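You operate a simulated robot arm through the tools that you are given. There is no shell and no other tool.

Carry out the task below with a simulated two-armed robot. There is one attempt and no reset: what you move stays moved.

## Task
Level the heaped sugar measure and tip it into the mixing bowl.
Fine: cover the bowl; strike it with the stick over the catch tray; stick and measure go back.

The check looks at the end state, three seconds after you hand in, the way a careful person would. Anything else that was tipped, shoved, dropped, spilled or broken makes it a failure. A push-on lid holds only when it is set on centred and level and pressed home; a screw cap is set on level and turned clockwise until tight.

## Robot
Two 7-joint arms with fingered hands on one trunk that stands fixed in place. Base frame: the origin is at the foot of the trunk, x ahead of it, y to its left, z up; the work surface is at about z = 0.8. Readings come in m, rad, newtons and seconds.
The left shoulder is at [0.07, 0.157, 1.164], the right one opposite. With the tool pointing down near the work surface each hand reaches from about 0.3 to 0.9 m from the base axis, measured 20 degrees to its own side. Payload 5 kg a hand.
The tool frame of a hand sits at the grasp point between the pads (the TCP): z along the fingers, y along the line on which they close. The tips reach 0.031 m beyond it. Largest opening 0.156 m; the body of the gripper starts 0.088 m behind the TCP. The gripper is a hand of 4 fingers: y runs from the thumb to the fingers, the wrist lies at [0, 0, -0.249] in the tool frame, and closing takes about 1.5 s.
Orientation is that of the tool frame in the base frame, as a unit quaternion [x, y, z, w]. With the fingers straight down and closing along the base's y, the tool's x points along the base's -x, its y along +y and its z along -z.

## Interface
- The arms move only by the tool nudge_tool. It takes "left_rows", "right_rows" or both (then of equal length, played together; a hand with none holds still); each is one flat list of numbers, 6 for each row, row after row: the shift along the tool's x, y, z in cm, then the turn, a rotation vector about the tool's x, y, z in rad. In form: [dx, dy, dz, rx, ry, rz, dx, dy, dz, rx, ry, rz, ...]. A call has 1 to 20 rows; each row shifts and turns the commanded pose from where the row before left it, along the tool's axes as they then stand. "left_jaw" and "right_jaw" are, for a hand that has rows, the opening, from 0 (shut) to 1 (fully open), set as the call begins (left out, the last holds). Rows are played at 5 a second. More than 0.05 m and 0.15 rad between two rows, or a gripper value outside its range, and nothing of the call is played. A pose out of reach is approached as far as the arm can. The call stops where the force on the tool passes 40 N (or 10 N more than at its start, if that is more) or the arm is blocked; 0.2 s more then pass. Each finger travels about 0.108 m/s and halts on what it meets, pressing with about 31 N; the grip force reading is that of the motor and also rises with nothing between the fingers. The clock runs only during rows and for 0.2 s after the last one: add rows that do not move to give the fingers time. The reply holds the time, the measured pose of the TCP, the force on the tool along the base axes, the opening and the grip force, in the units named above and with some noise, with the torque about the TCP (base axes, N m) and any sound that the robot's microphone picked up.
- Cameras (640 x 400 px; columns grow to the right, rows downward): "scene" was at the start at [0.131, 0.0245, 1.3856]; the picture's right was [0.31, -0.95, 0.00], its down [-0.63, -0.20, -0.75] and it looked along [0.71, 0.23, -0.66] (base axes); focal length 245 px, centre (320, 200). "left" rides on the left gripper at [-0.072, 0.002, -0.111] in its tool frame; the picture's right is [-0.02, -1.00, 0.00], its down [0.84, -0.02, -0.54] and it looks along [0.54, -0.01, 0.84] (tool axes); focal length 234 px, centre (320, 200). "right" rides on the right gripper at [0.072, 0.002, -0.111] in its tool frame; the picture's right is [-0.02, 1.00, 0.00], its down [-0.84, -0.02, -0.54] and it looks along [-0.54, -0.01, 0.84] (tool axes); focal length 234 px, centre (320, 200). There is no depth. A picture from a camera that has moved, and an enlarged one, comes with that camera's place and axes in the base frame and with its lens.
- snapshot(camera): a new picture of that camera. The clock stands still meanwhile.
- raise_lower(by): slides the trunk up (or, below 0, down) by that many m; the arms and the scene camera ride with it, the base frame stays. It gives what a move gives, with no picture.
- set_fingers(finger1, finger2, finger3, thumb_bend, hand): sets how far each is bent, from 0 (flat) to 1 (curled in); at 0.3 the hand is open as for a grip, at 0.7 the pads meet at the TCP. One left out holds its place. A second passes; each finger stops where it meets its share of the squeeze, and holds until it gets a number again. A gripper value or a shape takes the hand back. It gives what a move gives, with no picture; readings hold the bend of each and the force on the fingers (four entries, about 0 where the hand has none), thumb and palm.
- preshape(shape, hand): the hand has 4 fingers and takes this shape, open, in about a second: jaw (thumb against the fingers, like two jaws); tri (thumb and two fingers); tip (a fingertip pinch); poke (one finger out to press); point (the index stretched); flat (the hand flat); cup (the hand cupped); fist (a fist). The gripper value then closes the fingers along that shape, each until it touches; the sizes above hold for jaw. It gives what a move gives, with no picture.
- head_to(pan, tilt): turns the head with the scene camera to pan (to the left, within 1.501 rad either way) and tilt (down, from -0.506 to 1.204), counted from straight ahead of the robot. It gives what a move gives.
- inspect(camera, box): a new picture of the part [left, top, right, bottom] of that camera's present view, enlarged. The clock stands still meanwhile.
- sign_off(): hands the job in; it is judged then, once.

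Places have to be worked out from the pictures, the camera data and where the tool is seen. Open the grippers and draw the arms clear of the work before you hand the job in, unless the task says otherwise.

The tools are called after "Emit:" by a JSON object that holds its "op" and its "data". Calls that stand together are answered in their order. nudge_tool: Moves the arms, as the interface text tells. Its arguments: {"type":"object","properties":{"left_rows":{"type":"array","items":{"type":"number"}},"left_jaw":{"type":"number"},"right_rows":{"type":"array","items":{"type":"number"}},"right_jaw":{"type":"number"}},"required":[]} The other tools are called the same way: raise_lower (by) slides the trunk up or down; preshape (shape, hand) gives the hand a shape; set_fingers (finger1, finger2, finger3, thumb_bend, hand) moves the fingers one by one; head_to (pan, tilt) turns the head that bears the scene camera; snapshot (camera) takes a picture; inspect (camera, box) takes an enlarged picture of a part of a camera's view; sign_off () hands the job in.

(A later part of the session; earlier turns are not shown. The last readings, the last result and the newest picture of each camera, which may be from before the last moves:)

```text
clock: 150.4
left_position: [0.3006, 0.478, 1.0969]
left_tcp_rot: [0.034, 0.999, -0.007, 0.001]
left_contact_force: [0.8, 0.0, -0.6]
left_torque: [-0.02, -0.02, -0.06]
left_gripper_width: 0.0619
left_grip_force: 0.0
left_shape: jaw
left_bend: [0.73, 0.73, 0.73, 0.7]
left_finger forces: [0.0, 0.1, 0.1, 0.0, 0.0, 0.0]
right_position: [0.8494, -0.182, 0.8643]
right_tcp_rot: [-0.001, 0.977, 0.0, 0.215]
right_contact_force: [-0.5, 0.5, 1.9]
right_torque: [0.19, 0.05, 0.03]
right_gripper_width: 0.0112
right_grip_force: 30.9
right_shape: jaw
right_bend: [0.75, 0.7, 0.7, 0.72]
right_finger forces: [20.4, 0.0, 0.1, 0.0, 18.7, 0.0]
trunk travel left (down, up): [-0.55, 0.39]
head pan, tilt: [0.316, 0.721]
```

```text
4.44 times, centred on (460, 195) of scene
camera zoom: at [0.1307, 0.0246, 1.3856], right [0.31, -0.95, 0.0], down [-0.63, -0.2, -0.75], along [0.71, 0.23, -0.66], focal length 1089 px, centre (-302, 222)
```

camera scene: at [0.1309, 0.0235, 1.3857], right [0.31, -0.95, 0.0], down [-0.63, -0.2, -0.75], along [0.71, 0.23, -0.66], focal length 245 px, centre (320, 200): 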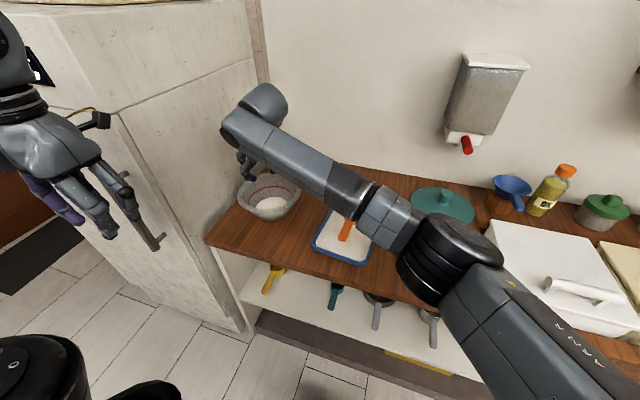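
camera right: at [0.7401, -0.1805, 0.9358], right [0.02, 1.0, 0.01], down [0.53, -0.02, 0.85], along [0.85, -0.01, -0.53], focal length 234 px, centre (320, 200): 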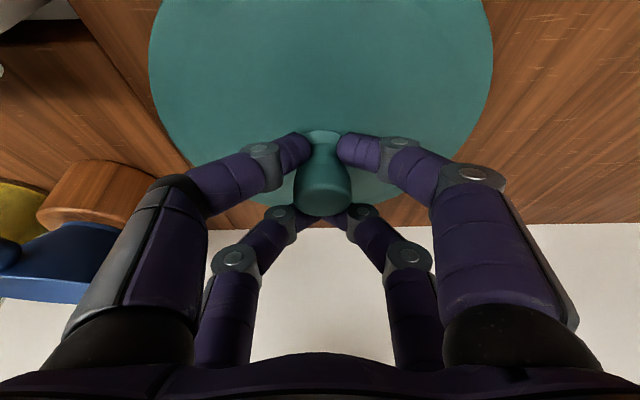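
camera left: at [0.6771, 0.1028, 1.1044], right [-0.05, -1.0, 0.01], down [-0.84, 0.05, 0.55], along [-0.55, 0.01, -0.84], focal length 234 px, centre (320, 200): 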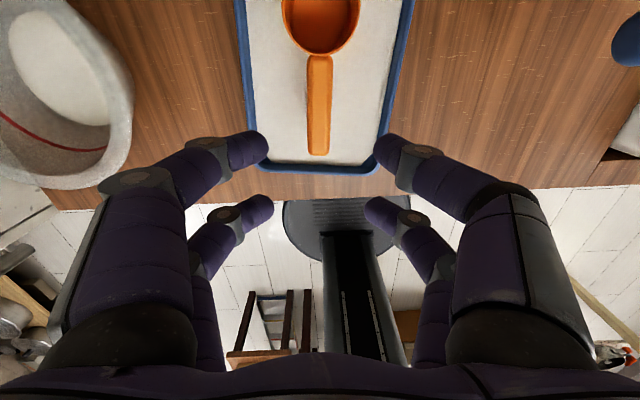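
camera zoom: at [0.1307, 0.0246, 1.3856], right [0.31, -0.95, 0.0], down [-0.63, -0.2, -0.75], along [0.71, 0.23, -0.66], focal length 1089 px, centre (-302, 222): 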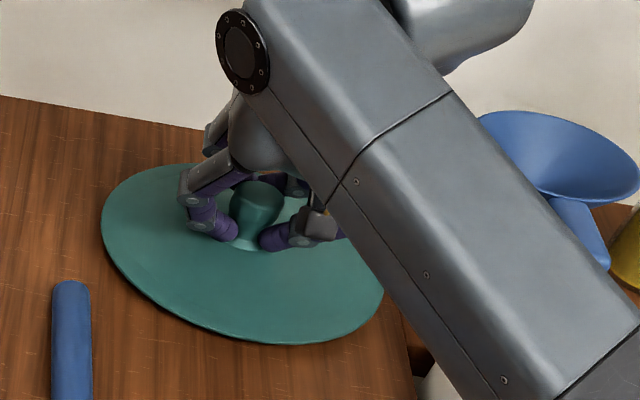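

Only the near finger pair holds the knob's waist, off its centre; the far pair closed behind it. I open, move 1.6 cm forward so that the near pair pinches the waist on its axis, and close again.

Emit:
{"op": "nudge_tool", "data": {"right_rows": [0, 0, 0, 0, 0, 0, 0, 0, 0, 0, 0, 0, 0, 0, 0, 0, 0, 0], "right_jaw": 0.4}}

Emit:
{"op": "nudge_tool", "data": {"right_rows": [-0.5, 0, 0.2, 0, 0, 0, -0.5, 0, 0.2, 0, 0, 0, -0.5, 0, 0.2, 0, 0, 0, 0, 0, 0, 0, 0, 0]}}

Emit:
{"op": "snapshot", "data": {"camera": "right"}}

Emit:
{"op": "inspect", "data": {"camera": "scene", "box": [400, 150, 520, 240]}}

```text
clock: 151.2
left_position: [0.3008, 0.4766, 1.0986]
left_tcp_rot: [0.035, 0.999, -0.007, 0.0]
left_contact_force: [0.3, 0.5, 0.4]
left_torque: [0.01, 0.0, 0.01]
left_gripper_width: 0.0621
left_grip_force: 0.0
left_shape: jaw
left_bend: [0.73, 0.73, 0.73, 0.7]
left_finger forces: [0.1, 0.1, 0.0, 0.0, 0.0, 0.1]
right_position: [0.8499, -0.1816, 0.8627]
right_tcp_rot: [-0.002, 0.977, 0.001, 0.215]
right_contact_force: [-0.2, 0.8, 0.4]
right_torque: [0.02, -0.01, 0.01]
right_gripper_width: 0.0615
right_grip_force: 0.0
right_shape: jaw
right_bend: [0.73, 0.73, 0.73, 0.7]
right_finger forces: [0.1, 0.0, 0.0, 0.0, 0.0, 0.0]
trunk travel left (down, up): [-0.55, 0.39]
head pan, tilt: [0.316, 0.721]
```

```text
clock: 152.2
left_position: [0.2974, 0.4762, 1.0976]
left_tcp_rot: [0.034, 0.999, -0.007, 0.001]
left_contact_force: [0.6, -0.2, -0.3]
left_torque: [-0.02, 0.01, 0.0]
left_gripper_width: 0.0624
left_grip_force: 0.1
left_shape: jaw
left_bend: [0.73, 0.73, 0.73, 0.7]
left_finger forces: [0.0, 0.0, 0.0, 0.1, 0.0, 0.0]
right_position: [0.8642, -0.1811, 0.8644]
right_tcp_rot: [-0.002, 0.977, 0.0, 0.215]
right_contact_force: [-18.7, 0.0, -7.6]
right_torque: [0.0, -3.5, 0.01]
right_gripper_width: 0.0618
right_grip_force: 0.1
right_shape: jaw
right_bend: [0.73, 0.73, 0.73, 0.7]
right_finger forces: [0.0, 0.1, 0.1, 0.0, 0.1, 0.0]
trunk travel left (down, up): [-0.55, 0.39]
head pan, tilt: [0.316, 0.721]
```

```text
taken
camera right: at [0.7537, -0.1804, 0.9369], right [0.02, 1.0, 0.01], down [0.53, -0.02, 0.85], along [0.85, -0.01, -0.53], focal length 234 px, centre (320, 200)
```

right: 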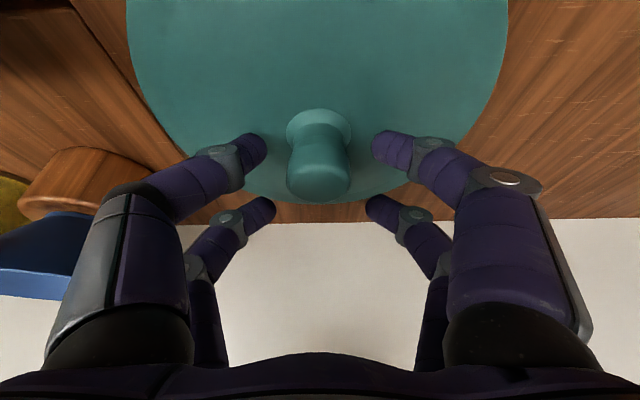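

```text
4.44 times, centred on (460, 195) of scene
camera zoom: at [0.1285, 0.0243, 1.3857], right [0.31, -0.95, 0.0], down [-0.63, -0.2, -0.75], along [0.72, 0.23, -0.66], focal length 1089 px, centre (-302, 222)
```

zoom: 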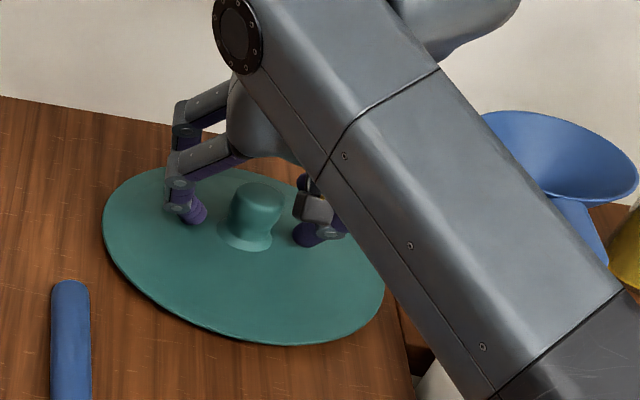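

There is an unexpected push on the hand (−19 N in x, acting about 0.19 m above the TCP) – the hand's upper part is touching something behind, probably the wall dispenser. I back off at once and look.

Emit:
{"op": "nudge_tool", "data": {"right_rows": [0.5, 0, -0.2, 0, 0, 0, 0.5, 0, -0.2, 0, 0, 0, 0.5, 0, -0.2, 0, 0, 0, 0, 0, 0, 0, 0, 0]}}

Emit:
{"op": "head_to", "data": {"pan": -0.2, "tilt": 0.45}}

Emit:
{"op": "snapshot", "data": {"camera": "scene"}}

```text
clock: 153.2
left_position: [0.3019, 0.4779, 1.0982]
left_tcp_rot: [0.035, 0.999, -0.007, 0.0]
left_contact_force: [0.3, 0.6, 0.0]
left_torque: [0.03, 0.01, 0.03]
left_gripper_width: 0.0621
left_grip_force: 0.1
left_shape: jaw
left_bend: [0.73, 0.73, 0.73, 0.7]
left_finger forces: [0.0, 0.1, 0.0, 0.0, 0.0, 0.0]
right_position: [0.8505, -0.1795, 0.8639]
right_tcp_rot: [-0.002, 0.977, 0.0, 0.215]
right_contact_force: [0.7, -0.6, -1.0]
right_torque: [-0.01, 0.04, -0.01]
right_gripper_width: 0.0617
right_grip_force: 0.0
right_shape: jaw
right_bend: [0.73, 0.73, 0.73, 0.7]
right_finger forces: [0.0, 0.0, 0.0, 0.0, 0.0, 0.0]
trunk travel left (down, up): [-0.55, 0.39]
head pan, tilt: [0.316, 0.721]
```

```text
clock: 154.2
left_position: [0.2998, 0.4779, 1.0977]
left_tcp_rot: [0.034, 0.999, -0.007, 0.001]
left_contact_force: [0.2, 0.2, -0.9]
left_torque: [-0.02, 0.0, -0.02]
left_gripper_width: 0.0621
left_grip_force: 0.0
left_shape: jaw
left_bend: [0.73, 0.73, 0.73, 0.7]
left_finger forces: [0.0, 0.0, 0.0, 0.0, 0.0, 0.0]
right_position: [0.8499, -0.1805, 0.8639]
right_tcp_rot: [-0.002, 0.977, 0.0, 0.215]
right_contact_force: [-0.8, 0.9, -0.8]
right_torque: [0.01, 0.02, 0.03]
right_gripper_width: 0.0618
right_grip_force: 0.1
right_shape: jaw
right_bend: [0.73, 0.73, 0.73, 0.7]
right_finger forces: [0.0, 0.0, 0.0, 0.0, 0.1, 0.1]
trunk travel left (down, up): [-0.55, 0.39]
head pan, tilt: [-0.201, 0.45]
```

```text
taken
camera scene: at [0.141, -0.0197, 1.4095], right [-0.2, -0.98, 0.0], down [-0.43, 0.09, -0.9], along [0.88, -0.18, -0.44], focal length 245 px, centre (320, 200)
```

scene: 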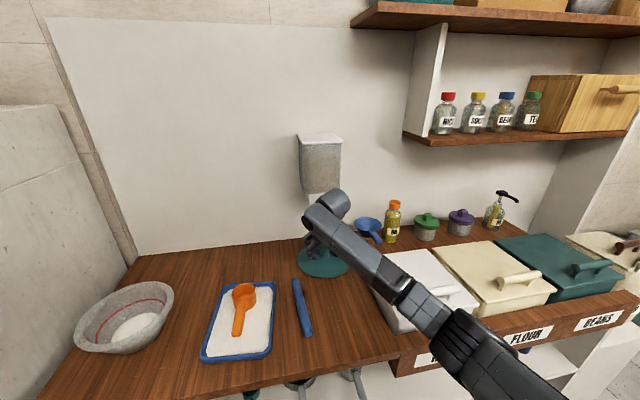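

I zoom in on the dispenser behind the hand to see whether anything came out and how close it is.

Emit:
{"op": "inspect", "data": {"camera": "scene", "box": [270, 120, 400, 290]}}

```text
2.35 times, centred on (335, 205) of scene
camera zoom: at [0.141, -0.0197, 1.4095], right [-0.2, -0.98, 0.0], down [-0.43, 0.09, -0.9], along [0.88, -0.18, -0.44], focal length 576 px, centre (285, 188)
```

zoom: 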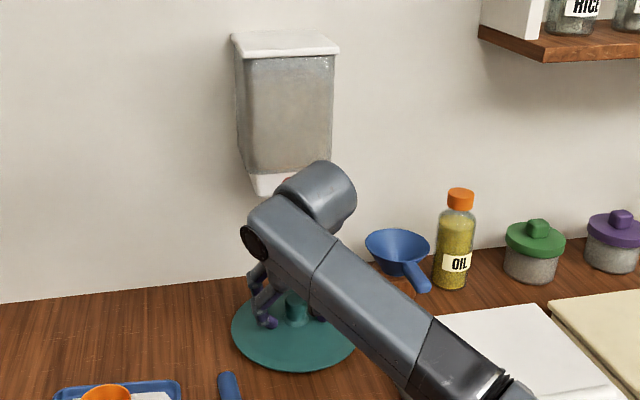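

The hand's wrist was against the dispenser spout; nothing has come out. A 30° lean keeps the wrist 2 cm further from it. I lean back to 30° and bring the near finger pair onto the knob's axis.

Emit:
{"op": "nudge_tool", "data": {"right_rows": [0, 0, 0, 0, -0.045, 0, 0, 0, 0, 0, -0.045, 0, -0.35, 0, 0.15, 0, 0, 0, -0.35, 0, 0.15, 0, 0, 0, -0.3, 0, 0.12, 0, 0, 0, 0, 0, 0, 0, 0, 0]}}

Emit:
{"op": "snapshot", "data": {"camera": "right"}}

Emit:
{"op": "inspect", "data": {"camera": "scene", "box": [270, 180, 370, 290]}}

```text
clock: 155.6
left_position: [0.2999, 0.4778, 1.0979]
left_tcp_rot: [0.034, 0.999, -0.008, 0.0]
left_contact_force: [-0.3, 0.4, -0.8]
left_torque: [0.01, 0.04, 0.03]
left_gripper_width: 0.0621
left_grip_force: 0.0
left_shape: jaw
left_bend: [0.73, 0.73, 0.73, 0.7]
left_finger forces: [0.0, 0.0, 0.1, 0.0, 0.0, 0.0]
right_position: [0.86, -0.1803, 0.8651]
right_tcp_rot: [-0.002, 0.966, 0.0, 0.259]
right_contact_force: [0.1, 0.1, 0.2]
right_torque: [0.05, 0.02, -0.03]
right_gripper_width: 0.062
right_grip_force: 0.1
right_shape: jaw
right_bend: [0.73, 0.73, 0.73, 0.7]
right_finger forces: [0.2, 0.0, 0.0, 0.0, 0.1, 0.0]
trunk travel left (down, up): [-0.55, 0.39]
head pan, tilt: [-0.201, 0.45]
```

```text
taken
camera right: at [0.745, -0.1803, 0.9259], right [0.02, 1.0, 0.01], down [0.45, -0.02, 0.89], along [0.89, -0.01, -0.45], focal length 234 px, centre (320, 200)
```

right: 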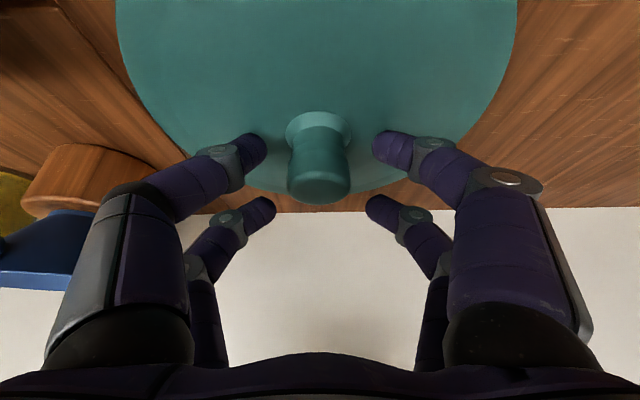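

```text
3.64 times, centred on (320, 235) of scene
camera zoom: at [0.1409, -0.0199, 1.4096], right [-0.2, -0.98, 0.0], down [-0.43, 0.09, -0.9], along [0.88, -0.18, -0.44], focal length 891 px, centre (320, 73)
```

zoom: 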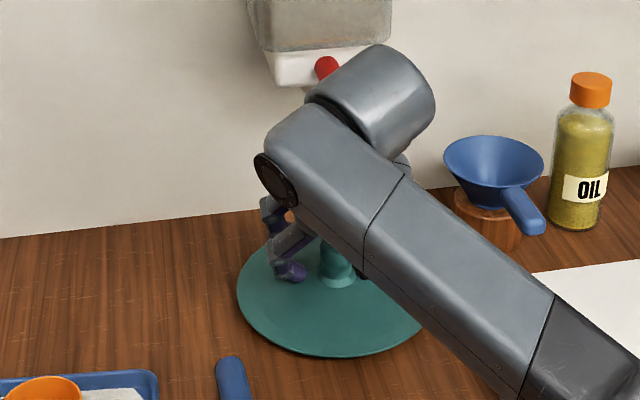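

No contact now, and the near pair is level with the knob's waist. I close on it.

Emit:
{"op": "nudge_tool", "data": {"right_rows": [0, 0, 0, 0, 0, 0, 0, 0, 0, 0, 0, 0, 0, 0, 0, 0, 0, 0, 0, 0, 0, 0, 0, 0, 0, 0, 0, 0, 0, 0], "right_jaw": 0.0}}

Emit:
{"op": "snapshot", "data": {"camera": "right"}}

Emit:
{"op": "inspect", "data": {"camera": "scene", "box": [270, 180, 370, 290]}}

```text
clock: 156.8
left_position: [0.2997, 0.4775, 1.0985]
left_tcp_rot: [0.035, 0.999, -0.007, 0.001]
left_contact_force: [-0.2, -0.1, -0.2]
left_torque: [0.01, 0.02, -0.01]
left_gripper_width: 0.0624
left_grip_force: 0.0
left_shape: jaw
left_bend: [0.73, 0.73, 0.73, 0.7]
left_finger forces: [0.1, 0.0, 0.0, 0.0, 0.0, 0.0]
right_position: [0.8611, -0.1807, 0.8636]
right_tcp_rot: [-0.002, 0.966, 0.001, 0.258]
right_contact_force: [-0.5, -0.1, 0.2]
right_torque: [-0.05, 0.01, -0.02]
right_gripper_width: 0.0182
right_grip_force: 30.6
right_shape: jaw
right_bend: [0.75, 0.7, 0.7, 0.71]
right_finger forces: [22.8, 0.1, 0.1, 0.0, 23.1, 0.1]
trunk travel left (down, up): [-0.55, 0.39]
head pan, tilt: [-0.201, 0.45]
```

```text
taken
camera right: at [0.745, -0.1804, 0.926], right [0.02, 1.0, 0.01], down [0.45, -0.02, 0.89], along [0.89, -0.01, -0.45], focal length 234 px, centre (320, 200)
```

right: 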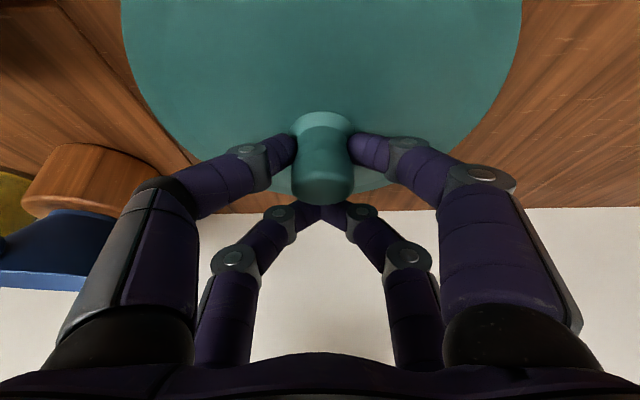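

```text
3.64 times, centred on (320, 235) of scene
camera zoom: at [0.141, -0.0199, 1.4096], right [-0.2, -0.98, 0.0], down [-0.43, 0.09, -0.9], along [0.88, -0.18, -0.44], focal length 891 px, centre (320, 73)
```

zoom: 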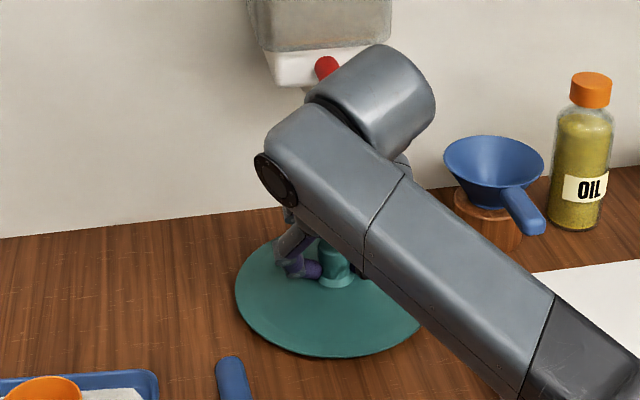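

The waist is pinched with 23 N. To stay clear of the dispenser I lift while drawing the lid back toward the robot, first 1.5 cm, and check it hangs level.

Emit:
{"op": "nudge_tool", "data": {"right_rows": [0.45, 0, -0.72, 0, 0, 0, 0.45, 0, -0.72, 0, 0, 0, 0, 0, 0, 0, 0, 0]}}

Emit:
{"op": "nudge_tool", "data": {"right_rows": [1.5, 0, -1.5, 0, 0, 0, 1.5, 0, -1.5, 0, 0, 0, 1.5, 0, -1.5, 0, 0, 0, 0, 0, 0, 0, 0, 0]}}

Emit:
{"op": "snapshot", "data": {"camera": "right"}}

Emit:
{"op": "inspect", "data": {"camera": "scene", "box": [250, 150, 400, 310]}}

```text
clock: 157.6
left_position: [0.3007, 0.4764, 1.0977]
left_tcp_rot: [0.035, 0.999, -0.008, 0.0]
left_contact_force: [-0.4, 0.6, -0.3]
left_torque: [0.0, 0.0, -0.01]
left_gripper_width: 0.0624
left_grip_force: 0.1
left_shape: jaw
left_bend: [0.73, 0.73, 0.73, 0.7]
left_finger forces: [0.0, 0.0, 0.0, 0.0, 0.0, 0.0]
right_position: [0.8468, -0.1804, 0.8726]
right_tcp_rot: [-0.002, 0.966, 0.0, 0.259]
right_contact_force: [0.4, 0.3, -0.7]
right_torque: [0.02, -0.01, 0.01]
right_gripper_width: 0.0183
right_grip_force: 31.1
right_shape: jaw
right_bend: [0.75, 0.7, 0.7, 0.71]
right_finger forces: [22.8, 0.0, 0.0, 0.1, 22.4, 0.0]
trunk travel left (down, up): [-0.55, 0.39]
head pan, tilt: [-0.201, 0.45]
```

```text
clock: 158.6
left_position: [0.3012, 0.4782, 1.0984]
left_tcp_rot: [0.036, 0.999, -0.007, 0.0]
left_contact_force: [0.4, -0.8, 0.4]
left_torque: [0.0, 0.0, 0.03]
left_gripper_width: 0.062
left_grip_force: 0.0
left_shape: jaw
left_bend: [0.73, 0.73, 0.73, 0.7]
left_finger forces: [0.0, 0.0, 0.0, 0.1, 0.0, 0.0]
right_position: [0.7837, -0.182, 0.8896]
right_tcp_rot: [-0.002, 0.966, 0.0, 0.258]
right_contact_force: [-0.7, -0.2, -0.8]
right_torque: [0.02, -0.01, 0.0]
right_gripper_width: 0.0182
right_grip_force: 30.9
right_shape: jaw
right_bend: [0.75, 0.7, 0.7, 0.71]
right_finger forces: [22.8, 0.1, 0.0, 0.0, 22.4, 0.0]
trunk travel left (down, up): [-0.55, 0.39]
head pan, tilt: [-0.201, 0.45]
```

```text
taken
camera right: at [0.6683, -0.1804, 0.9509], right [0.02, 1.0, 0.01], down [0.45, -0.02, 0.89], along [0.89, -0.01, -0.46], focal length 234 px, centre (320, 200)
```

right: 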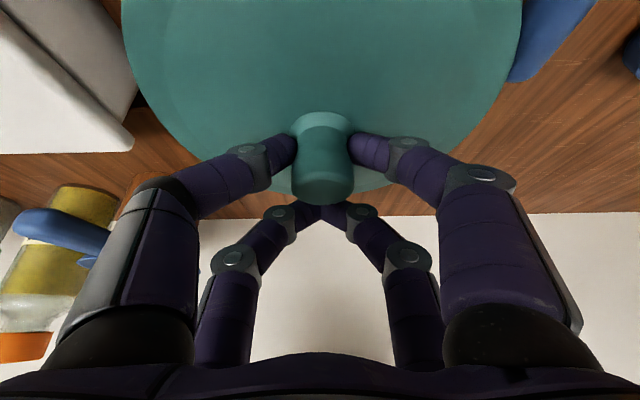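

```text
2.50 times, centred on (325, 230) of scene
camera zoom: at [0.1416, -0.0197, 1.4095], right [-0.2, -0.98, 0.0], down [-0.43, 0.09, -0.9], along [0.88, -0.18, -0.44], focal length 612 px, centre (308, 125)
```

zoom: 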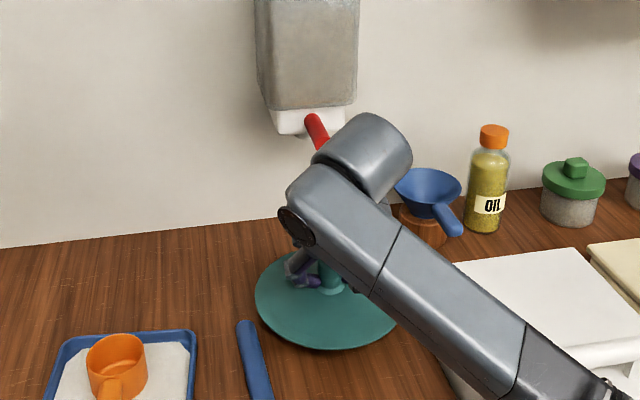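

The lid hangs rigidly and level in the grip. I raise it 12 cm, a little further back, before carrying it across.

Emit:
{"op": "nudge_tool", "data": {"right_rows": [-0.85, 0, -2.98, 0, 0, 0, -0.85, 0, -2.98, 0, 0, 0, -0.85, 0, -2.98, 0, 0, 0, -0.85, 0, -2.98, 0, 0, 0, 0, 0, 0, 0, 0, 0]}}

Emit:
{"op": "head_to", "data": {"pan": 0.316, "tilt": 0.721}}

Emit:
{"op": "snapshot", "data": {"camera": "scene"}}

Emit:
{"op": "snapshot", "data": {"camera": "right"}}

```text
clock: 159.8
left_position: [0.3012, 0.4778, 1.0987]
left_tcp_rot: [0.034, 0.999, -0.007, -0.001]
left_contact_force: [-0.1, 0.1, -0.5]
left_torque: [-0.01, 0.01, 0.02]
left_gripper_width: 0.0622
left_grip_force: 0.2
left_shape: jaw
left_bend: [0.73, 0.73, 0.73, 0.7]
left_finger forces: [0.0, 0.1, 0.0, 0.0, 0.0, 0.0]
right_position: [0.7532, -0.1805, 1.0093]
right_tcp_rot: [-0.001, 0.966, 0.0, 0.259]
right_contact_force: [-0.2, 0.6, -0.5]
right_torque: [-0.03, 0.02, 0.01]
right_gripper_width: 0.0181
right_grip_force: 31.0
right_shape: jaw
right_bend: [0.75, 0.7, 0.7, 0.71]
right_finger forces: [22.8, 0.1, 0.0, 0.0, 22.4, 0.0]
trunk travel left (down, up): [-0.55, 0.39]
head pan, tilt: [-0.201, 0.45]
```

```text
clock: 160.7
left_position: [0.2992, 0.4779, 1.0982]
left_tcp_rot: [0.035, 0.999, -0.007, 0.0]
left_contact_force: [-0.1, -0.2, 0.2]
left_torque: [0.01, 0.0, 0.02]
left_gripper_width: 0.0623
left_grip_force: 0.0
left_shape: jaw
left_bend: [0.73, 0.73, 0.73, 0.7]
left_finger forces: [0.1, 0.0, 0.1, 0.0, 0.0, 0.1]
right_position: [0.7548, -0.1823, 1.0099]
right_tcp_rot: [-0.002, 0.966, 0.0, 0.258]
right_contact_force: [-0.3, 0.2, -0.4]
right_torque: [-0.01, 0.02, -0.02]
right_gripper_width: 0.0182
right_grip_force: 31.5
right_shape: jaw
right_bend: [0.75, 0.7, 0.7, 0.71]
right_finger forces: [22.8, 0.1, 0.0, 0.0, 22.3, 0.0]
trunk travel left (down, up): [-0.55, 0.39]
head pan, tilt: [0.316, 0.721]
```

```text
taken
camera scene: at [0.1312, 0.0244, 1.3856], right [0.31, -0.95, 0.0], down [-0.63, -0.2, -0.75], along [0.71, 0.23, -0.66], focal length 245 px, centre (320, 200)
```

scene: 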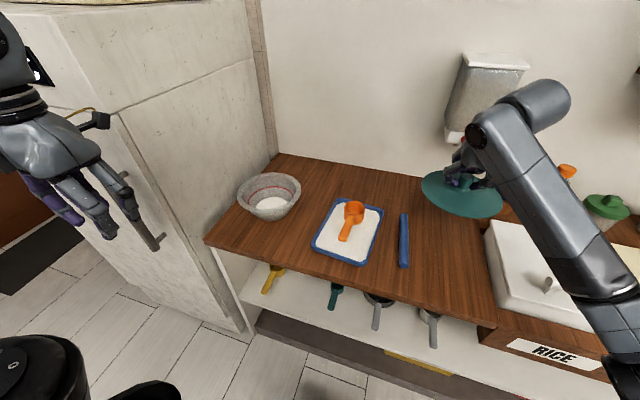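

```text
taken
camera right: at [0.6381, -0.1808, 1.0713], right [0.02, 1.0, 0.01], down [0.45, -0.02, 0.89], along [0.89, -0.01, -0.45], focal length 234 px, centre (320, 200)
```

right: 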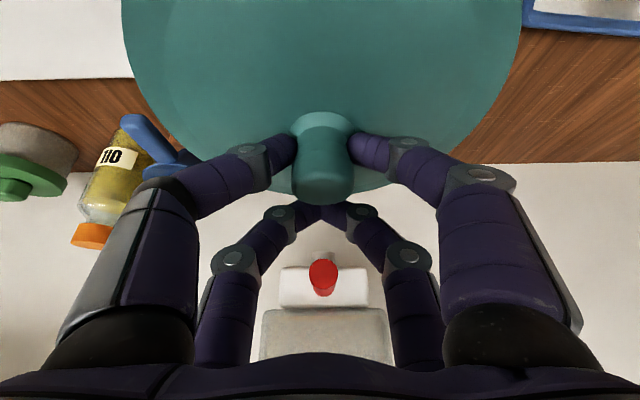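

The lid is held level. I carry it over the tray at height, turning the hand to 40° yaw on the way as rehearsed.

Emit:
{"op": "nudge_tool", "data": {"right_rows": [0, 2.0, -0.58, 0, 0, 0, 0, 3.47, -0.58, 0, 0, 0, 0, 3.7, -0.58, 0, 0, 0, 0, 3.7, -0.58, 0, 0, 0, 0, 3.7, -0.58, 0, 0, 0, 0, 3.7, -0.58, 0, 0, 0, 0, 3.7, -0.58, 0, 0, 0, 0, 2.8, -0.5, 0, 0, 0, 0, 1.0, 0, 0, 0, 0, 0, 0, 0, -0.07, 0, -0.1212, 0, 0, 0, -0.07, 0, -0.1212, 0, 0, 0, -0.07, 0, -0.1212, 0, 0, 0, -0.07, 0, -0.1212, 0, 0, 0, -0.07, 0, -0.1212, 0, 0, 0, 0, 0, 0]}}

Emit:
{"op": "snapshot", "data": {"camera": "scene"}}

Emit:
{"op": "snapshot", "data": {"camera": "right"}}

```text
clock: 163.9
left_position: [0.2998, 0.4776, 1.0986]
left_tcp_rot: [0.035, 0.999, -0.007, 0.001]
left_contact_force: [-0.1, 0.6, 0.0]
left_torque: [0.0, -0.02, 0.0]
left_gripper_width: 0.0621
left_grip_force: 0.0
left_shape: jaw
left_bend: [0.73, 0.73, 0.73, 0.7]
left_finger forces: [0.1, 0.0, 0.1, 0.0, 0.0, 0.0]
right_position: [0.7297, 0.0953, 1.0495]
right_tcp_rot: [-0.334, 0.906, 0.089, 0.243]
right_contact_force: [-0.1, 0.3, -1.2]
right_torque: [0.0, -0.02, 0.0]
right_gripper_width: 0.0183
right_grip_force: 30.9
right_shape: jaw
right_bend: [0.75, 0.7, 0.7, 0.71]
right_finger forces: [22.9, 0.1, 0.0, 0.0, 22.3, 0.0]
trunk travel left (down, up): [-0.55, 0.39]
head pan, tilt: [0.316, 0.721]
```

```text
taken
camera scene: at [0.1309, 0.025, 1.3856], right [0.31, -0.95, 0.0], down [-0.63, -0.21, -0.75], along [0.71, 0.23, -0.66], focal length 245 px, centre (320, 200)
```

scene: 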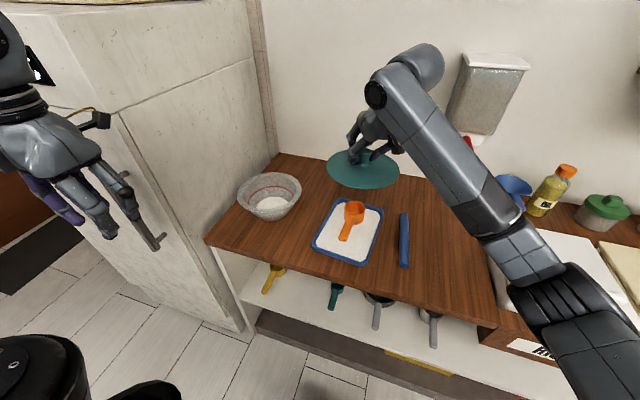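

```text
taken
camera right: at [0.6408, 0.0204, 1.111], right [-0.63, 0.78, 0.01], down [0.36, 0.28, 0.89], along [0.69, 0.57, -0.45], focal length 234 px, centre (320, 200)
```

right: 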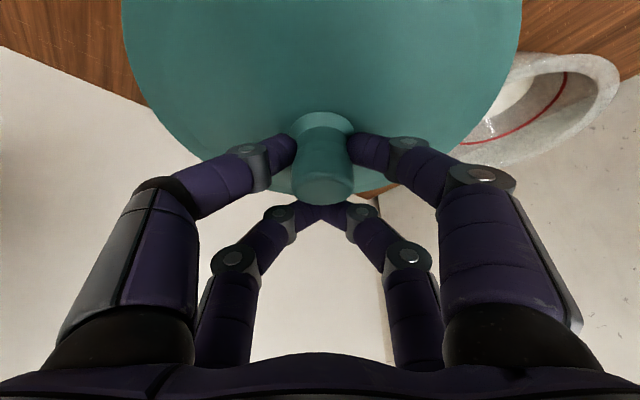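

I check the lid's level and position relative to the hand in an enlarged scene view.

Emit:
{"op": "inspect", "data": {"camera": "scene", "box": [310, 120, 430, 210]}}

```text
4.44 times, centred on (370, 165) of scene
camera zoom: at [0.1309, 0.025, 1.3856], right [0.31, -0.95, 0.0], down [-0.63, -0.21, -0.75], along [0.71, 0.23, -0.66], focal length 1089 px, centre (98, 356)
```

zoom: 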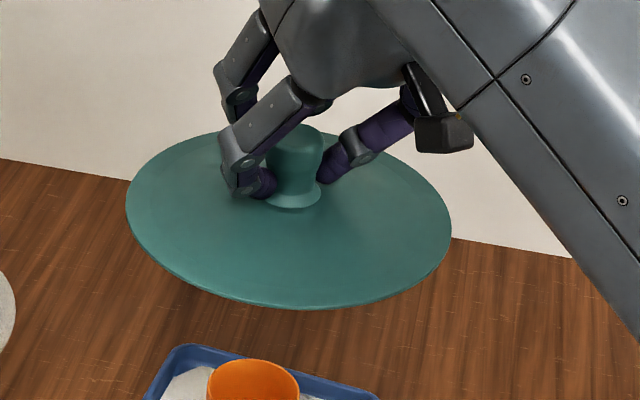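

The lid sits in the hand exactly as it did on the table (identical outline in the hand camera), so it is level. I bring it over the bowl, stopping about 4–5 cm above the rim.

Emit:
{"op": "nudge_tool", "data": {"right_rows": [-0.6, 1.6, 0.8, 0, 0, 0, -1.15, 3.15, 1.59, 0, 0, 0, -1.15, 3.15, 1.59, 0, 0, 0, -1.15, 3.15, 1.59, 0, 0, 0, -1.15, 3.15, 1.59, 0, 0, 0, -1.15, 3.15, 1.59, 0, 0, 0, -1.15, 3.15, 1.59, 0, 0, 0, -1.15, 3.15, 1.59, 0, 0, 0, -0.6, 1.6, 0.8, 0, 0, 0, 0, 0, 0, 0, 0, 0]}}

Emit:
{"op": "inspect", "data": {"camera": "scene", "box": [210, 120, 350, 240]}}

Emit:
{"op": "snapshot", "data": {"camera": "right"}}

```text
clock: 166.1
left_position: [0.3009, 0.4775, 1.0977]
left_tcp_rot: [0.034, 0.999, -0.008, 0.0]
left_contact_force: [0.7, 1.4, 0.0]
left_torque: [0.01, 0.0, 0.0]
left_gripper_width: 0.0621
left_grip_force: 0.0
left_shape: jaw
left_bend: [0.73, 0.73, 0.73, 0.7]
left_finger forces: [0.1, 0.0, 0.1, 0.1, 0.1, 0.1]
right_position: [0.6763, 0.3822, 0.9836]
right_tcp_rot: [-0.332, 0.907, 0.09, 0.244]
right_contact_force: [0.2, -0.8, -1.7]
right_torque: [0.03, 0.0, 0.02]
right_gripper_width: 0.018
right_grip_force: 31.1
right_shape: jaw
right_bend: [0.75, 0.7, 0.7, 0.71]
right_finger forces: [22.8, 0.1, 0.1, 0.1, 22.2, 0.0]
trunk travel left (down, up): [-0.55, 0.39]
head pan, tilt: [0.316, 0.721]
```

```text
3.33 times, centred on (280, 180) of scene
camera zoom: at [0.131, 0.0248, 1.3856], right [0.31, -0.95, 0.0], down [-0.63, -0.2, -0.75], along [0.71, 0.23, -0.66], focal length 816 px, centre (453, 267)
```

zoom: 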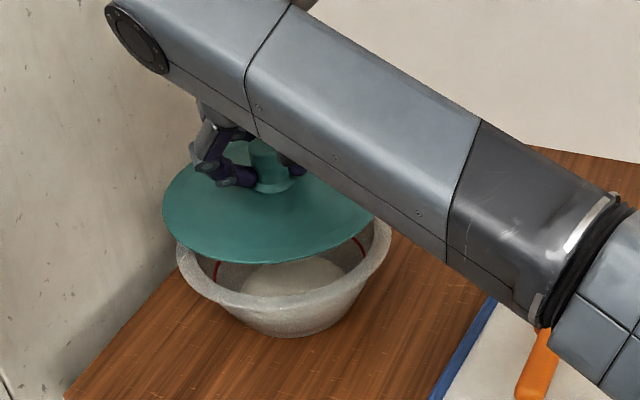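

```text
taken
camera right: at [0.5875, 0.306, 1.0455], right [-0.63, 0.78, 0.01], down [0.36, 0.28, 0.89], along [0.69, 0.57, -0.45], focal length 234 px, centre (320, 200)
```

right: 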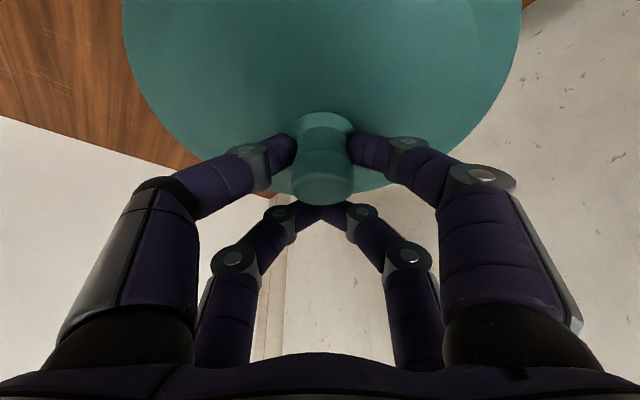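

I enlarge further to compare the lid's outline with the bowl's rim.

Emit:
{"op": "inspect", "data": {"camera": "scene", "box": [245, 155, 335, 225]}}

```text
5.71 times, centred on (290, 190) of scene
camera zoom: at [0.131, 0.0248, 1.3856], right [0.31, -0.95, 0.0], down [-0.63, -0.2, -0.75], along [0.71, 0.23, -0.66], focal length 1400 px, centre (491, 257)
```

zoom: 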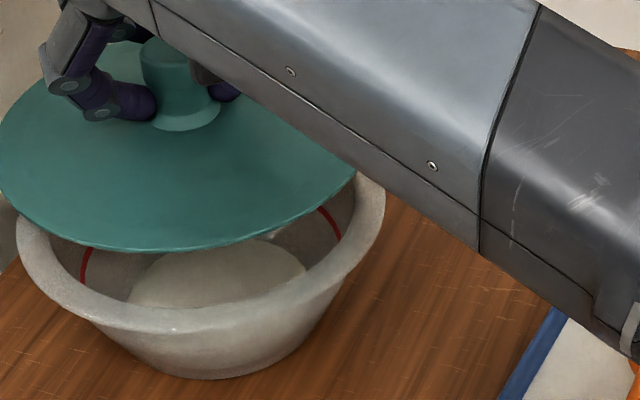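

The lid's outline and knob match the predicted aligned positions over the bowl within 1–2 mm. I lower it straight down 3.5 cm, leaving about 1 cm.

Emit:
{"op": "nudge_tool", "data": {"right_rows": [0.35, 0, 0.605, 0, 0, 0, 0.35, 0, 0.605, 0, 0, 0, 0.35, 0, 0.605, 0, 0, 0, 0.35, 0, 0.605, 0, 0, 0, 0.35, 0, 0.605, 0, 0, 0, 0, 0, 0, 0, 0, 0]}}

Emit:
{"op": "inspect", "data": {"camera": "scene", "box": [235, 155, 325, 225]}}

Emit:
{"op": "snapshot", "data": {"camera": "right"}}

```text
clock: 167.5
left_position: [0.3016, 0.477, 1.098]
left_tcp_rot: [0.035, 0.999, -0.007, 0.0]
left_contact_force: [-0.2, -0.3, 0.2]
left_torque: [0.03, 0.0, 0.05]
left_gripper_width: 0.0622
left_grip_force: 0.0
left_shape: jaw
left_bend: [0.73, 0.73, 0.73, 0.7]
left_finger forces: [0.0, 0.0, 0.0, 0.0, 0.0, 0.1]
right_position: [0.6762, 0.3811, 0.9508]
right_tcp_rot: [-0.333, 0.907, 0.09, 0.243]
right_contact_force: [0.3, -0.5, -0.9]
right_torque: [0.0, 0.02, -0.02]
right_gripper_width: 0.018
right_grip_force: 30.5
right_shape: jaw
right_bend: [0.75, 0.7, 0.7, 0.71]
right_finger forces: [22.8, 0.1, 0.1, 0.0, 22.1, 0.0]
trunk travel left (down, up): [-0.55, 0.39]
head pan, tilt: [0.316, 0.721]
```

```text
5.71 times, centred on (280, 190) of scene
camera zoom: at [0.131, 0.0249, 1.3856], right [0.31, -0.95, 0.0], down [-0.63, -0.21, -0.75], along [0.71, 0.23, -0.66], focal length 1400 px, centre (549, 257)
```

zoom: 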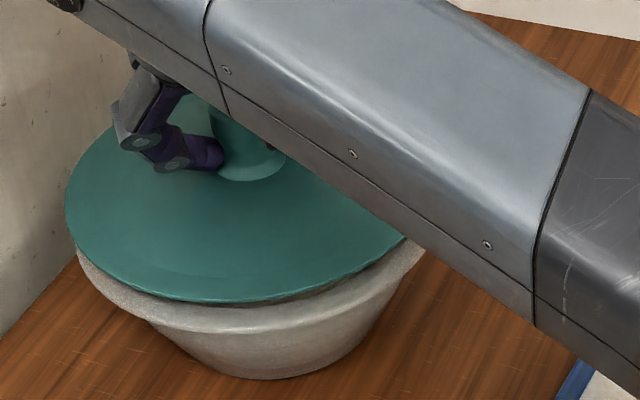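

```text
taken
camera right: at [0.5878, 0.3058, 1.0114], right [-0.63, 0.78, 0.01], down [0.36, 0.28, 0.89], along [0.69, 0.57, -0.45], focal length 234 px, centre (320, 200)
```

right: 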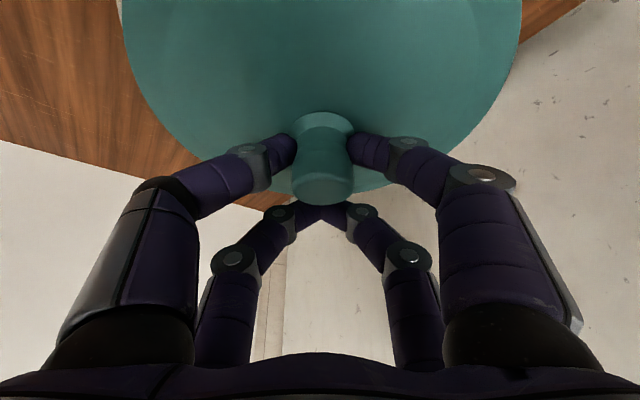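

Still aligned within about 1 mm. I lower on in small steps, watching for contact.

Emit:
{"op": "nudge_tool", "data": {"right_rows": [0.15, 0, 0.26, 0, 0, 0, 0.15, 0, 0.26, 0, 0, 0, 0.15, 0, 0.26, 0, 0, 0, 0, 0, 0, 0, 0, 0]}}

Emit:
{"op": "nudge_tool", "data": {"right_rows": [0.1, 0, 0.173, 0, 0, 0, 0, 0, 0, 0, 0, 0]}}

Emit:
{"op": "inspect", "data": {"camera": "scene", "box": [235, 155, 325, 225]}}

```text
clock: 168.5
left_position: [0.3003, 0.4768, 1.0993]
left_tcp_rot: [0.035, 0.999, -0.006, 0.001]
left_contact_force: [0.0, 0.6, -0.4]
left_torque: [0.03, 0.0, 0.02]
left_gripper_width: 0.0622
left_grip_force: 0.1
left_shape: jaw
left_bend: [0.73, 0.73, 0.73, 0.7]
left_finger forces: [0.0, 0.0, 0.1, 0.0, 0.0, 0.0]
right_position: [0.6769, 0.3811, 0.9459]
right_tcp_rot: [-0.333, 0.906, 0.09, 0.245]
right_contact_force: [1.0, -0.6, 17.7]
right_torque: [-0.07, 0.04, -0.1]
right_gripper_width: 0.0186
right_grip_force: 30.8
right_shape: jaw
right_bend: [0.76, 0.7, 0.7, 0.72]
right_finger forces: [27.1, 0.1, 0.1, 0.0, 29.9, 0.1]
trunk travel left (down, up): [-0.55, 0.39]
head pan, tilt: [0.316, 0.721]
```

```text
clock: 169.1
left_position: [0.2996, 0.4767, 1.0992]
left_tcp_rot: [0.035, 0.999, -0.006, 0.002]
left_contact_force: [0.8, -0.6, 0.5]
left_torque: [-0.04, -0.02, 0.01]
left_gripper_width: 0.0623
left_grip_force: 0.1
left_shape: jaw
left_bend: [0.73, 0.73, 0.73, 0.7]
left_finger forces: [0.1, 0.1, 0.0, 0.1, 0.1, 0.0]
right_position: [0.6756, 0.38, 0.9461]
right_tcp_rot: [-0.333, 0.906, 0.09, 0.247]
right_contact_force: [4.8, 2.6, 34.7]
right_torque: [-0.13, 0.03, -0.19]
right_gripper_width: 0.0188
right_grip_force: 31.2
right_shape: jaw
right_bend: [0.76, 0.7, 0.7, 0.71]
right_finger forces: [35.8, 0.1, 0.2, 0.0, 39.0, 0.1]
trunk travel left (down, up): [-0.55, 0.39]
head pan, tilt: [0.316, 0.721]
```

```text
5.71 times, centred on (280, 190) of scene
camera zoom: at [0.1276, 0.0227, 1.3863], right [0.31, -0.95, 0.0], down [-0.63, -0.2, -0.75], along [0.72, 0.23, -0.66], focal length 1400 px, centre (549, 257)
```

zoom: 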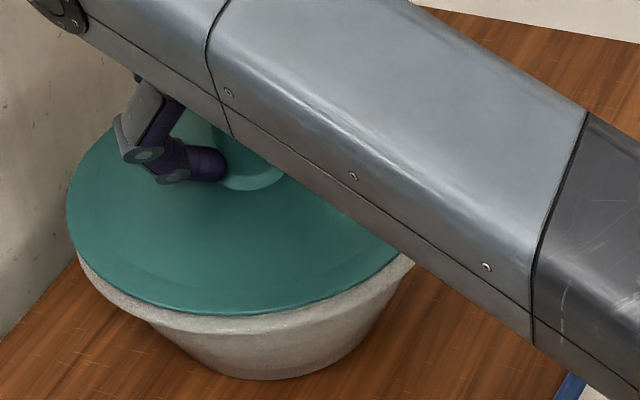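

It touched down at TCP z≈0.946 (35 N), but comparing the outlines, the lid sits about 5–7 mm too far away/left, because the rim is slightly higher than I assumed. I lift it 1 cm, shift it by about −5 mm in x and y, and lower it again.

Emit:
{"op": "nudge_tool", "data": {"right_rows": [-0.25, 0, -0.433, 0, 0, 0, -0.25, 0, -0.433, 0, 0, 0, 0.61, -0.06, -0.35, 0, 0, 0, 0, 0, 0, 0, 0, 0]}}

Emit:
{"op": "inspect", "data": {"camera": "scene", "box": [235, 155, 325, 225]}}

```text
clock: 170.1
left_position: [0.301, 0.4775, 1.0972]
left_tcp_rot: [0.035, 0.999, -0.007, 0.0]
left_contact_force: [0.8, -0.3, 0.1]
left_torque: [-0.01, 0.03, -0.01]
left_gripper_width: 0.0622
left_grip_force: 0.0
left_shape: jaw
left_bend: [0.73, 0.73, 0.73, 0.7]
left_finger forces: [0.0, 0.2, 0.1, 0.1, 0.0, 0.1]
right_position: [0.6718, 0.3752, 0.9492]
right_tcp_rot: [-0.332, 0.908, 0.088, 0.241]
right_contact_force: [0.3, -0.4, -0.2]
right_torque: [-0.01, -0.01, -0.02]
right_gripper_width: 0.0183
right_grip_force: 31.3
right_shape: jaw
right_bend: [0.76, 0.7, 0.7, 0.71]
right_finger forces: [24.4, 0.1, 0.0, 0.0, 23.6, 0.0]
trunk travel left (down, up): [-0.55, 0.39]
head pan, tilt: [0.316, 0.721]
```

```text
5.71 times, centred on (280, 190) of scene
camera zoom: at [0.1307, 0.0251, 1.3855], right [0.31, -0.95, 0.0], down [-0.63, -0.21, -0.75], along [0.71, 0.23, -0.66], focal length 1400 px, centre (549, 257)
```

zoom: 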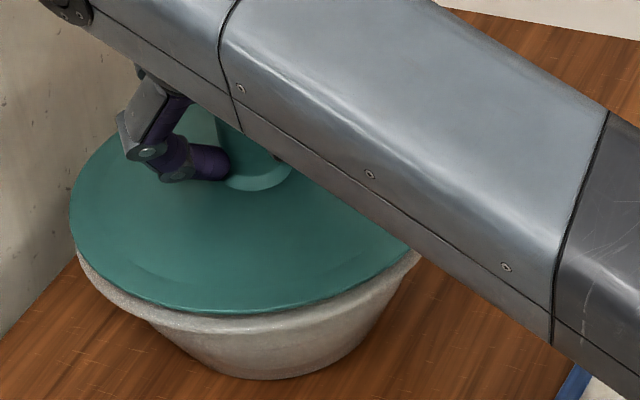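

I trim another 3 mm to the right and lower until it touches, noting the height.

Emit:
{"op": "nudge_tool", "data": {"right_rows": [0.1, -0.29, -0.06, 0, 0, 0, 0.1, 0, 0.173, 0, 0, 0, 0, 0, 0, 0, 0, 0]}}

Emit:
{"op": "nudge_tool", "data": {"right_rows": [0.15, 0, 0.26, 0, 0, 0, 0, 0, 0, 0, 0, 0]}}

Emit:
{"op": "inspect", "data": {"camera": "scene", "box": [235, 155, 325, 225]}}

```text
clock: 170.9
left_position: [0.3007, 0.4791, 1.0967]
left_tcp_rot: [0.034, 0.999, -0.007, 0.001]
left_contact_force: [0.4, -0.1, 0.9]
left_torque: [0.02, -0.02, 0.0]
left_gripper_width: 0.0624
left_grip_force: 0.0
left_shape: jaw
left_bend: [0.73, 0.73, 0.73, 0.7]
left_finger forces: [0.0, 0.0, 0.0, 0.0, 0.0, 0.1]
right_position: [0.6714, 0.3732, 0.9468]
right_tcp_rot: [-0.333, 0.907, 0.089, 0.243]
right_contact_force: [-0.1, -1.0, -1.2]
right_torque: [0.01, 0.0, 0.01]
right_gripper_width: 0.0184
right_grip_force: 30.6
right_shape: jaw
right_bend: [0.76, 0.7, 0.7, 0.71]
right_finger forces: [24.4, 0.0, 0.1, 0.0, 23.6, 0.0]
trunk travel left (down, up): [-0.55, 0.39]
head pan, tilt: [0.316, 0.721]
```

```text
clock: 171.5
left_position: [0.3003, 0.4785, 1.0979]
left_tcp_rot: [0.034, 0.999, -0.007, 0.001]
left_contact_force: [0.6, -0.5, -0.7]
left_torque: [0.02, -0.02, 0.02]
left_gripper_width: 0.0621
left_grip_force: 0.0
left_shape: jaw
left_bend: [0.73, 0.73, 0.73, 0.7]
left_finger forces: [0.0, 0.0, 0.0, 0.0, 0.0, 0.1]
right_position: [0.6725, 0.373, 0.944]
right_tcp_rot: [-0.332, 0.907, 0.089, 0.243]
right_contact_force: [-0.3, -0.2, -1.2]
right_torque: [-0.01, 0.02, 0.0]
right_gripper_width: 0.0186
right_grip_force: 31.0
right_shape: jaw
right_bend: [0.76, 0.7, 0.7, 0.71]
right_finger forces: [24.4, 0.0, 0.0, 0.0, 23.7, 0.0]
trunk travel left (down, up): [-0.55, 0.39]
head pan, tilt: [0.316, 0.721]
```

```text
5.71 times, centred on (280, 190) of scene
camera zoom: at [0.131, 0.0248, 1.3856], right [0.31, -0.95, 0.0], down [-0.63, -0.2, -0.75], along [0.71, 0.23, -0.66], focal length 1400 px, centre (549, 257)
```

zoom: 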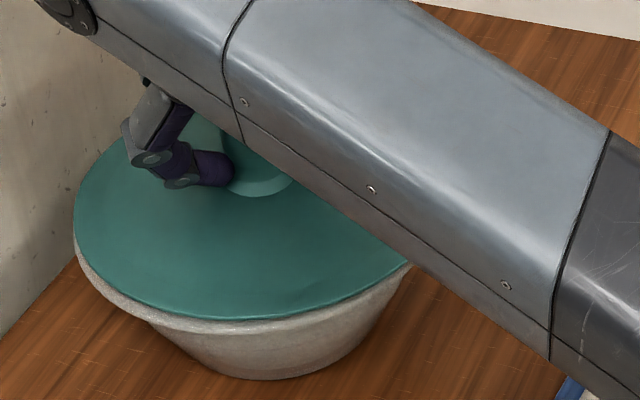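

Now it went lower than before without contact – a good sign it is better centred. I continue lowering in 2–3 mm steps.

Emit:
{"op": "nudge_tool", "data": {"right_rows": [0.1, 0, 0.173, 0, 0, 0, 0, 0, 0, 0, 0, 0]}}

Emit:
{"op": "nudge_tool", "data": {"right_rows": [0.1, 0, 0.173, 0, 0, 0, 0, 0, 0, 0, 0, 0]}}

Emit:
{"op": "inspect", "data": {"camera": "scene", "box": [235, 155, 325, 225]}}

```text
clock: 172.1
left_position: [0.3001, 0.4776, 1.0987]
left_tcp_rot: [0.035, 0.999, -0.007, 0.001]
left_contact_force: [0.0, 0.0, 0.4]
left_torque: [-0.03, 0.01, -0.02]
left_gripper_width: 0.0622
left_grip_force: 0.0
left_shape: jaw
left_bend: [0.73, 0.73, 0.73, 0.7]
left_finger forces: [0.0, 0.0, 0.1, 0.0, 0.0, 0.1]
right_position: [0.6729, 0.373, 0.9422]
right_tcp_rot: [-0.333, 0.907, 0.089, 0.243]
right_contact_force: [0.6, 0.0, -0.9]
right_torque: [0.01, 0.0, -0.01]
right_gripper_width: 0.0184
right_grip_force: 30.6
right_shape: jaw
right_bend: [0.76, 0.7, 0.7, 0.71]
right_finger forces: [24.3, 0.1, 0.0, 0.1, 23.6, 0.0]
trunk travel left (down, up): [-0.55, 0.39]
head pan, tilt: [0.316, 0.721]
```

```text
clock: 172.7
left_position: [0.3004, 0.4779, 1.0973]
left_tcp_rot: [0.036, 0.999, -0.007, 0.0]
left_contact_force: [0.6, 0.2, -1.0]
left_torque: [-0.02, -0.03, 0.0]
left_gripper_width: 0.0622
left_grip_force: 0.1
left_shape: jaw
left_bend: [0.73, 0.73, 0.73, 0.7]
left_finger forces: [0.0, 0.0, 0.0, 0.0, 0.1, 0.0]
right_position: [0.6713, 0.3738, 0.9389]
right_tcp_rot: [-0.333, 0.907, 0.09, 0.243]
right_contact_force: [0.0, 0.2, 0.1]
right_torque: [-0.05, -0.06, 0.02]
right_gripper_width: 0.0184
right_grip_force: 31.6
right_shape: jaw
right_bend: [0.76, 0.7, 0.7, 0.71]
right_finger forces: [24.2, 0.1, 0.0, 0.0, 24.1, 0.1]
trunk travel left (down, up): [-0.55, 0.39]
head pan, tilt: [0.316, 0.721]
```

```text
5.71 times, centred on (280, 190) of scene
camera zoom: at [0.1309, 0.0249, 1.3856], right [0.31, -0.95, 0.0], down [-0.63, -0.2, -0.75], along [0.71, 0.23, -0.66], focal length 1400 px, centre (549, 257)
```

zoom: 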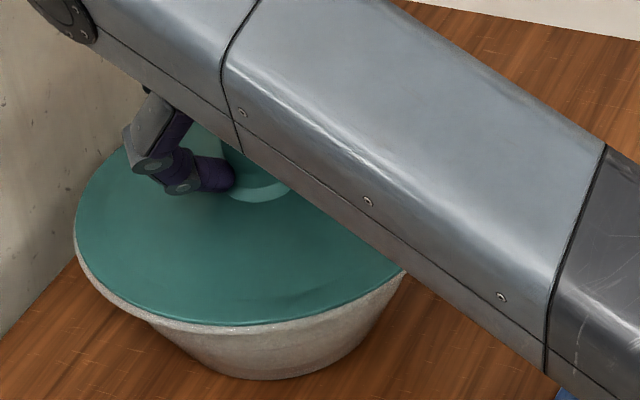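

The lid looks concentric with the rim now and is just starting to touch. I press down gently in 2 mm steps.

Emit:
{"op": "nudge_tool", "data": {"right_rows": [0.1, 0, 0.173, 0, 0, 0, 0, 0, 0, 0, 0, 0]}}

Emit:
{"op": "nudge_tool", "data": {"right_rows": [0.1, 0, 0.173, 0, 0, 0, 0, 0, 0, 0, 0, 0]}}

Emit:
{"op": "inspect", "data": {"camera": "scene", "box": [235, 155, 325, 225]}}

```text
clock: 173.3
left_position: [0.3, 0.4768, 1.0976]
left_tcp_rot: [0.035, 0.999, -0.007, 0.001]
left_contact_force: [0.3, -0.1, -0.3]
left_torque: [-0.03, 0.0, 0.0]
left_gripper_width: 0.0621
left_grip_force: 0.1
left_shape: jaw
left_bend: [0.73, 0.73, 0.73, 0.7]
left_finger forces: [0.0, 0.0, 0.0, 0.0, 0.0, 0.0]
right_position: [0.6718, 0.3739, 0.9402]
right_tcp_rot: [-0.334, 0.906, 0.09, 0.243]
right_contact_force: [0.3, -0.2, 8.1]
right_torque: [-0.18, -0.07, -0.03]
right_gripper_width: 0.0188
right_grip_force: 31.1
right_shape: jaw
right_bend: [0.76, 0.7, 0.7, 0.71]
right_finger forces: [24.2, 0.0, 0.1, 0.0, 29.3, 0.0]
trunk travel left (down, up): [-0.55, 0.39]
head pan, tilt: [0.316, 0.721]
```

```text
clock: 173.9
left_position: [0.3002, 0.4771, 1.0993]
left_tcp_rot: [0.035, 0.999, -0.006, 0.001]
left_contact_force: [-0.6, 0.6, 1.0]
left_torque: [-0.01, -0.02, 0.01]
left_gripper_width: 0.0622
left_grip_force: 0.1
left_shape: jaw
left_bend: [0.73, 0.73, 0.73, 0.7]
left_finger forces: [0.0, 0.0, 0.0, 0.1, 0.1, 0.0]
right_position: [0.6719, 0.3731, 0.9397]
right_tcp_rot: [-0.333, 0.906, 0.091, 0.246]
right_contact_force: [3.7, 0.7, 18.9]
right_torque: [-0.27, -0.1, -0.07]
right_gripper_width: 0.0183
right_grip_force: 30.9
right_shape: jaw
right_bend: [0.76, 0.7, 0.7, 0.71]
right_finger forces: [25.9, 0.0, 0.0, 0.0, 35.0, 0.0]
trunk travel left (down, up): [-0.55, 0.39]
head pan, tilt: [0.316, 0.721]
```

```text
5.71 times, centred on (280, 190) of scene
camera zoom: at [0.1292, 0.0237, 1.386], right [0.31, -0.95, 0.0], down [-0.63, -0.2, -0.75], along [0.71, 0.23, -0.66], focal length 1400 px, centre (549, 257)
```

zoom: 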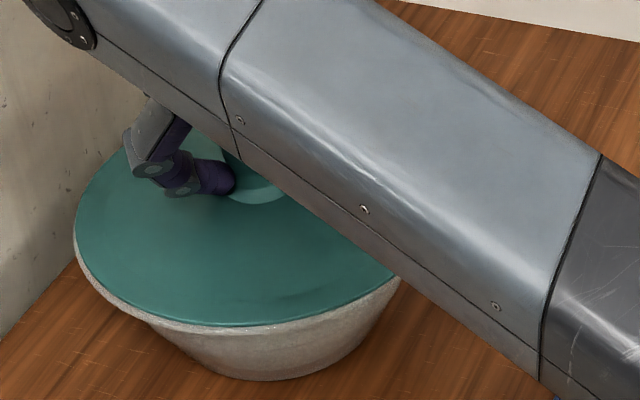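

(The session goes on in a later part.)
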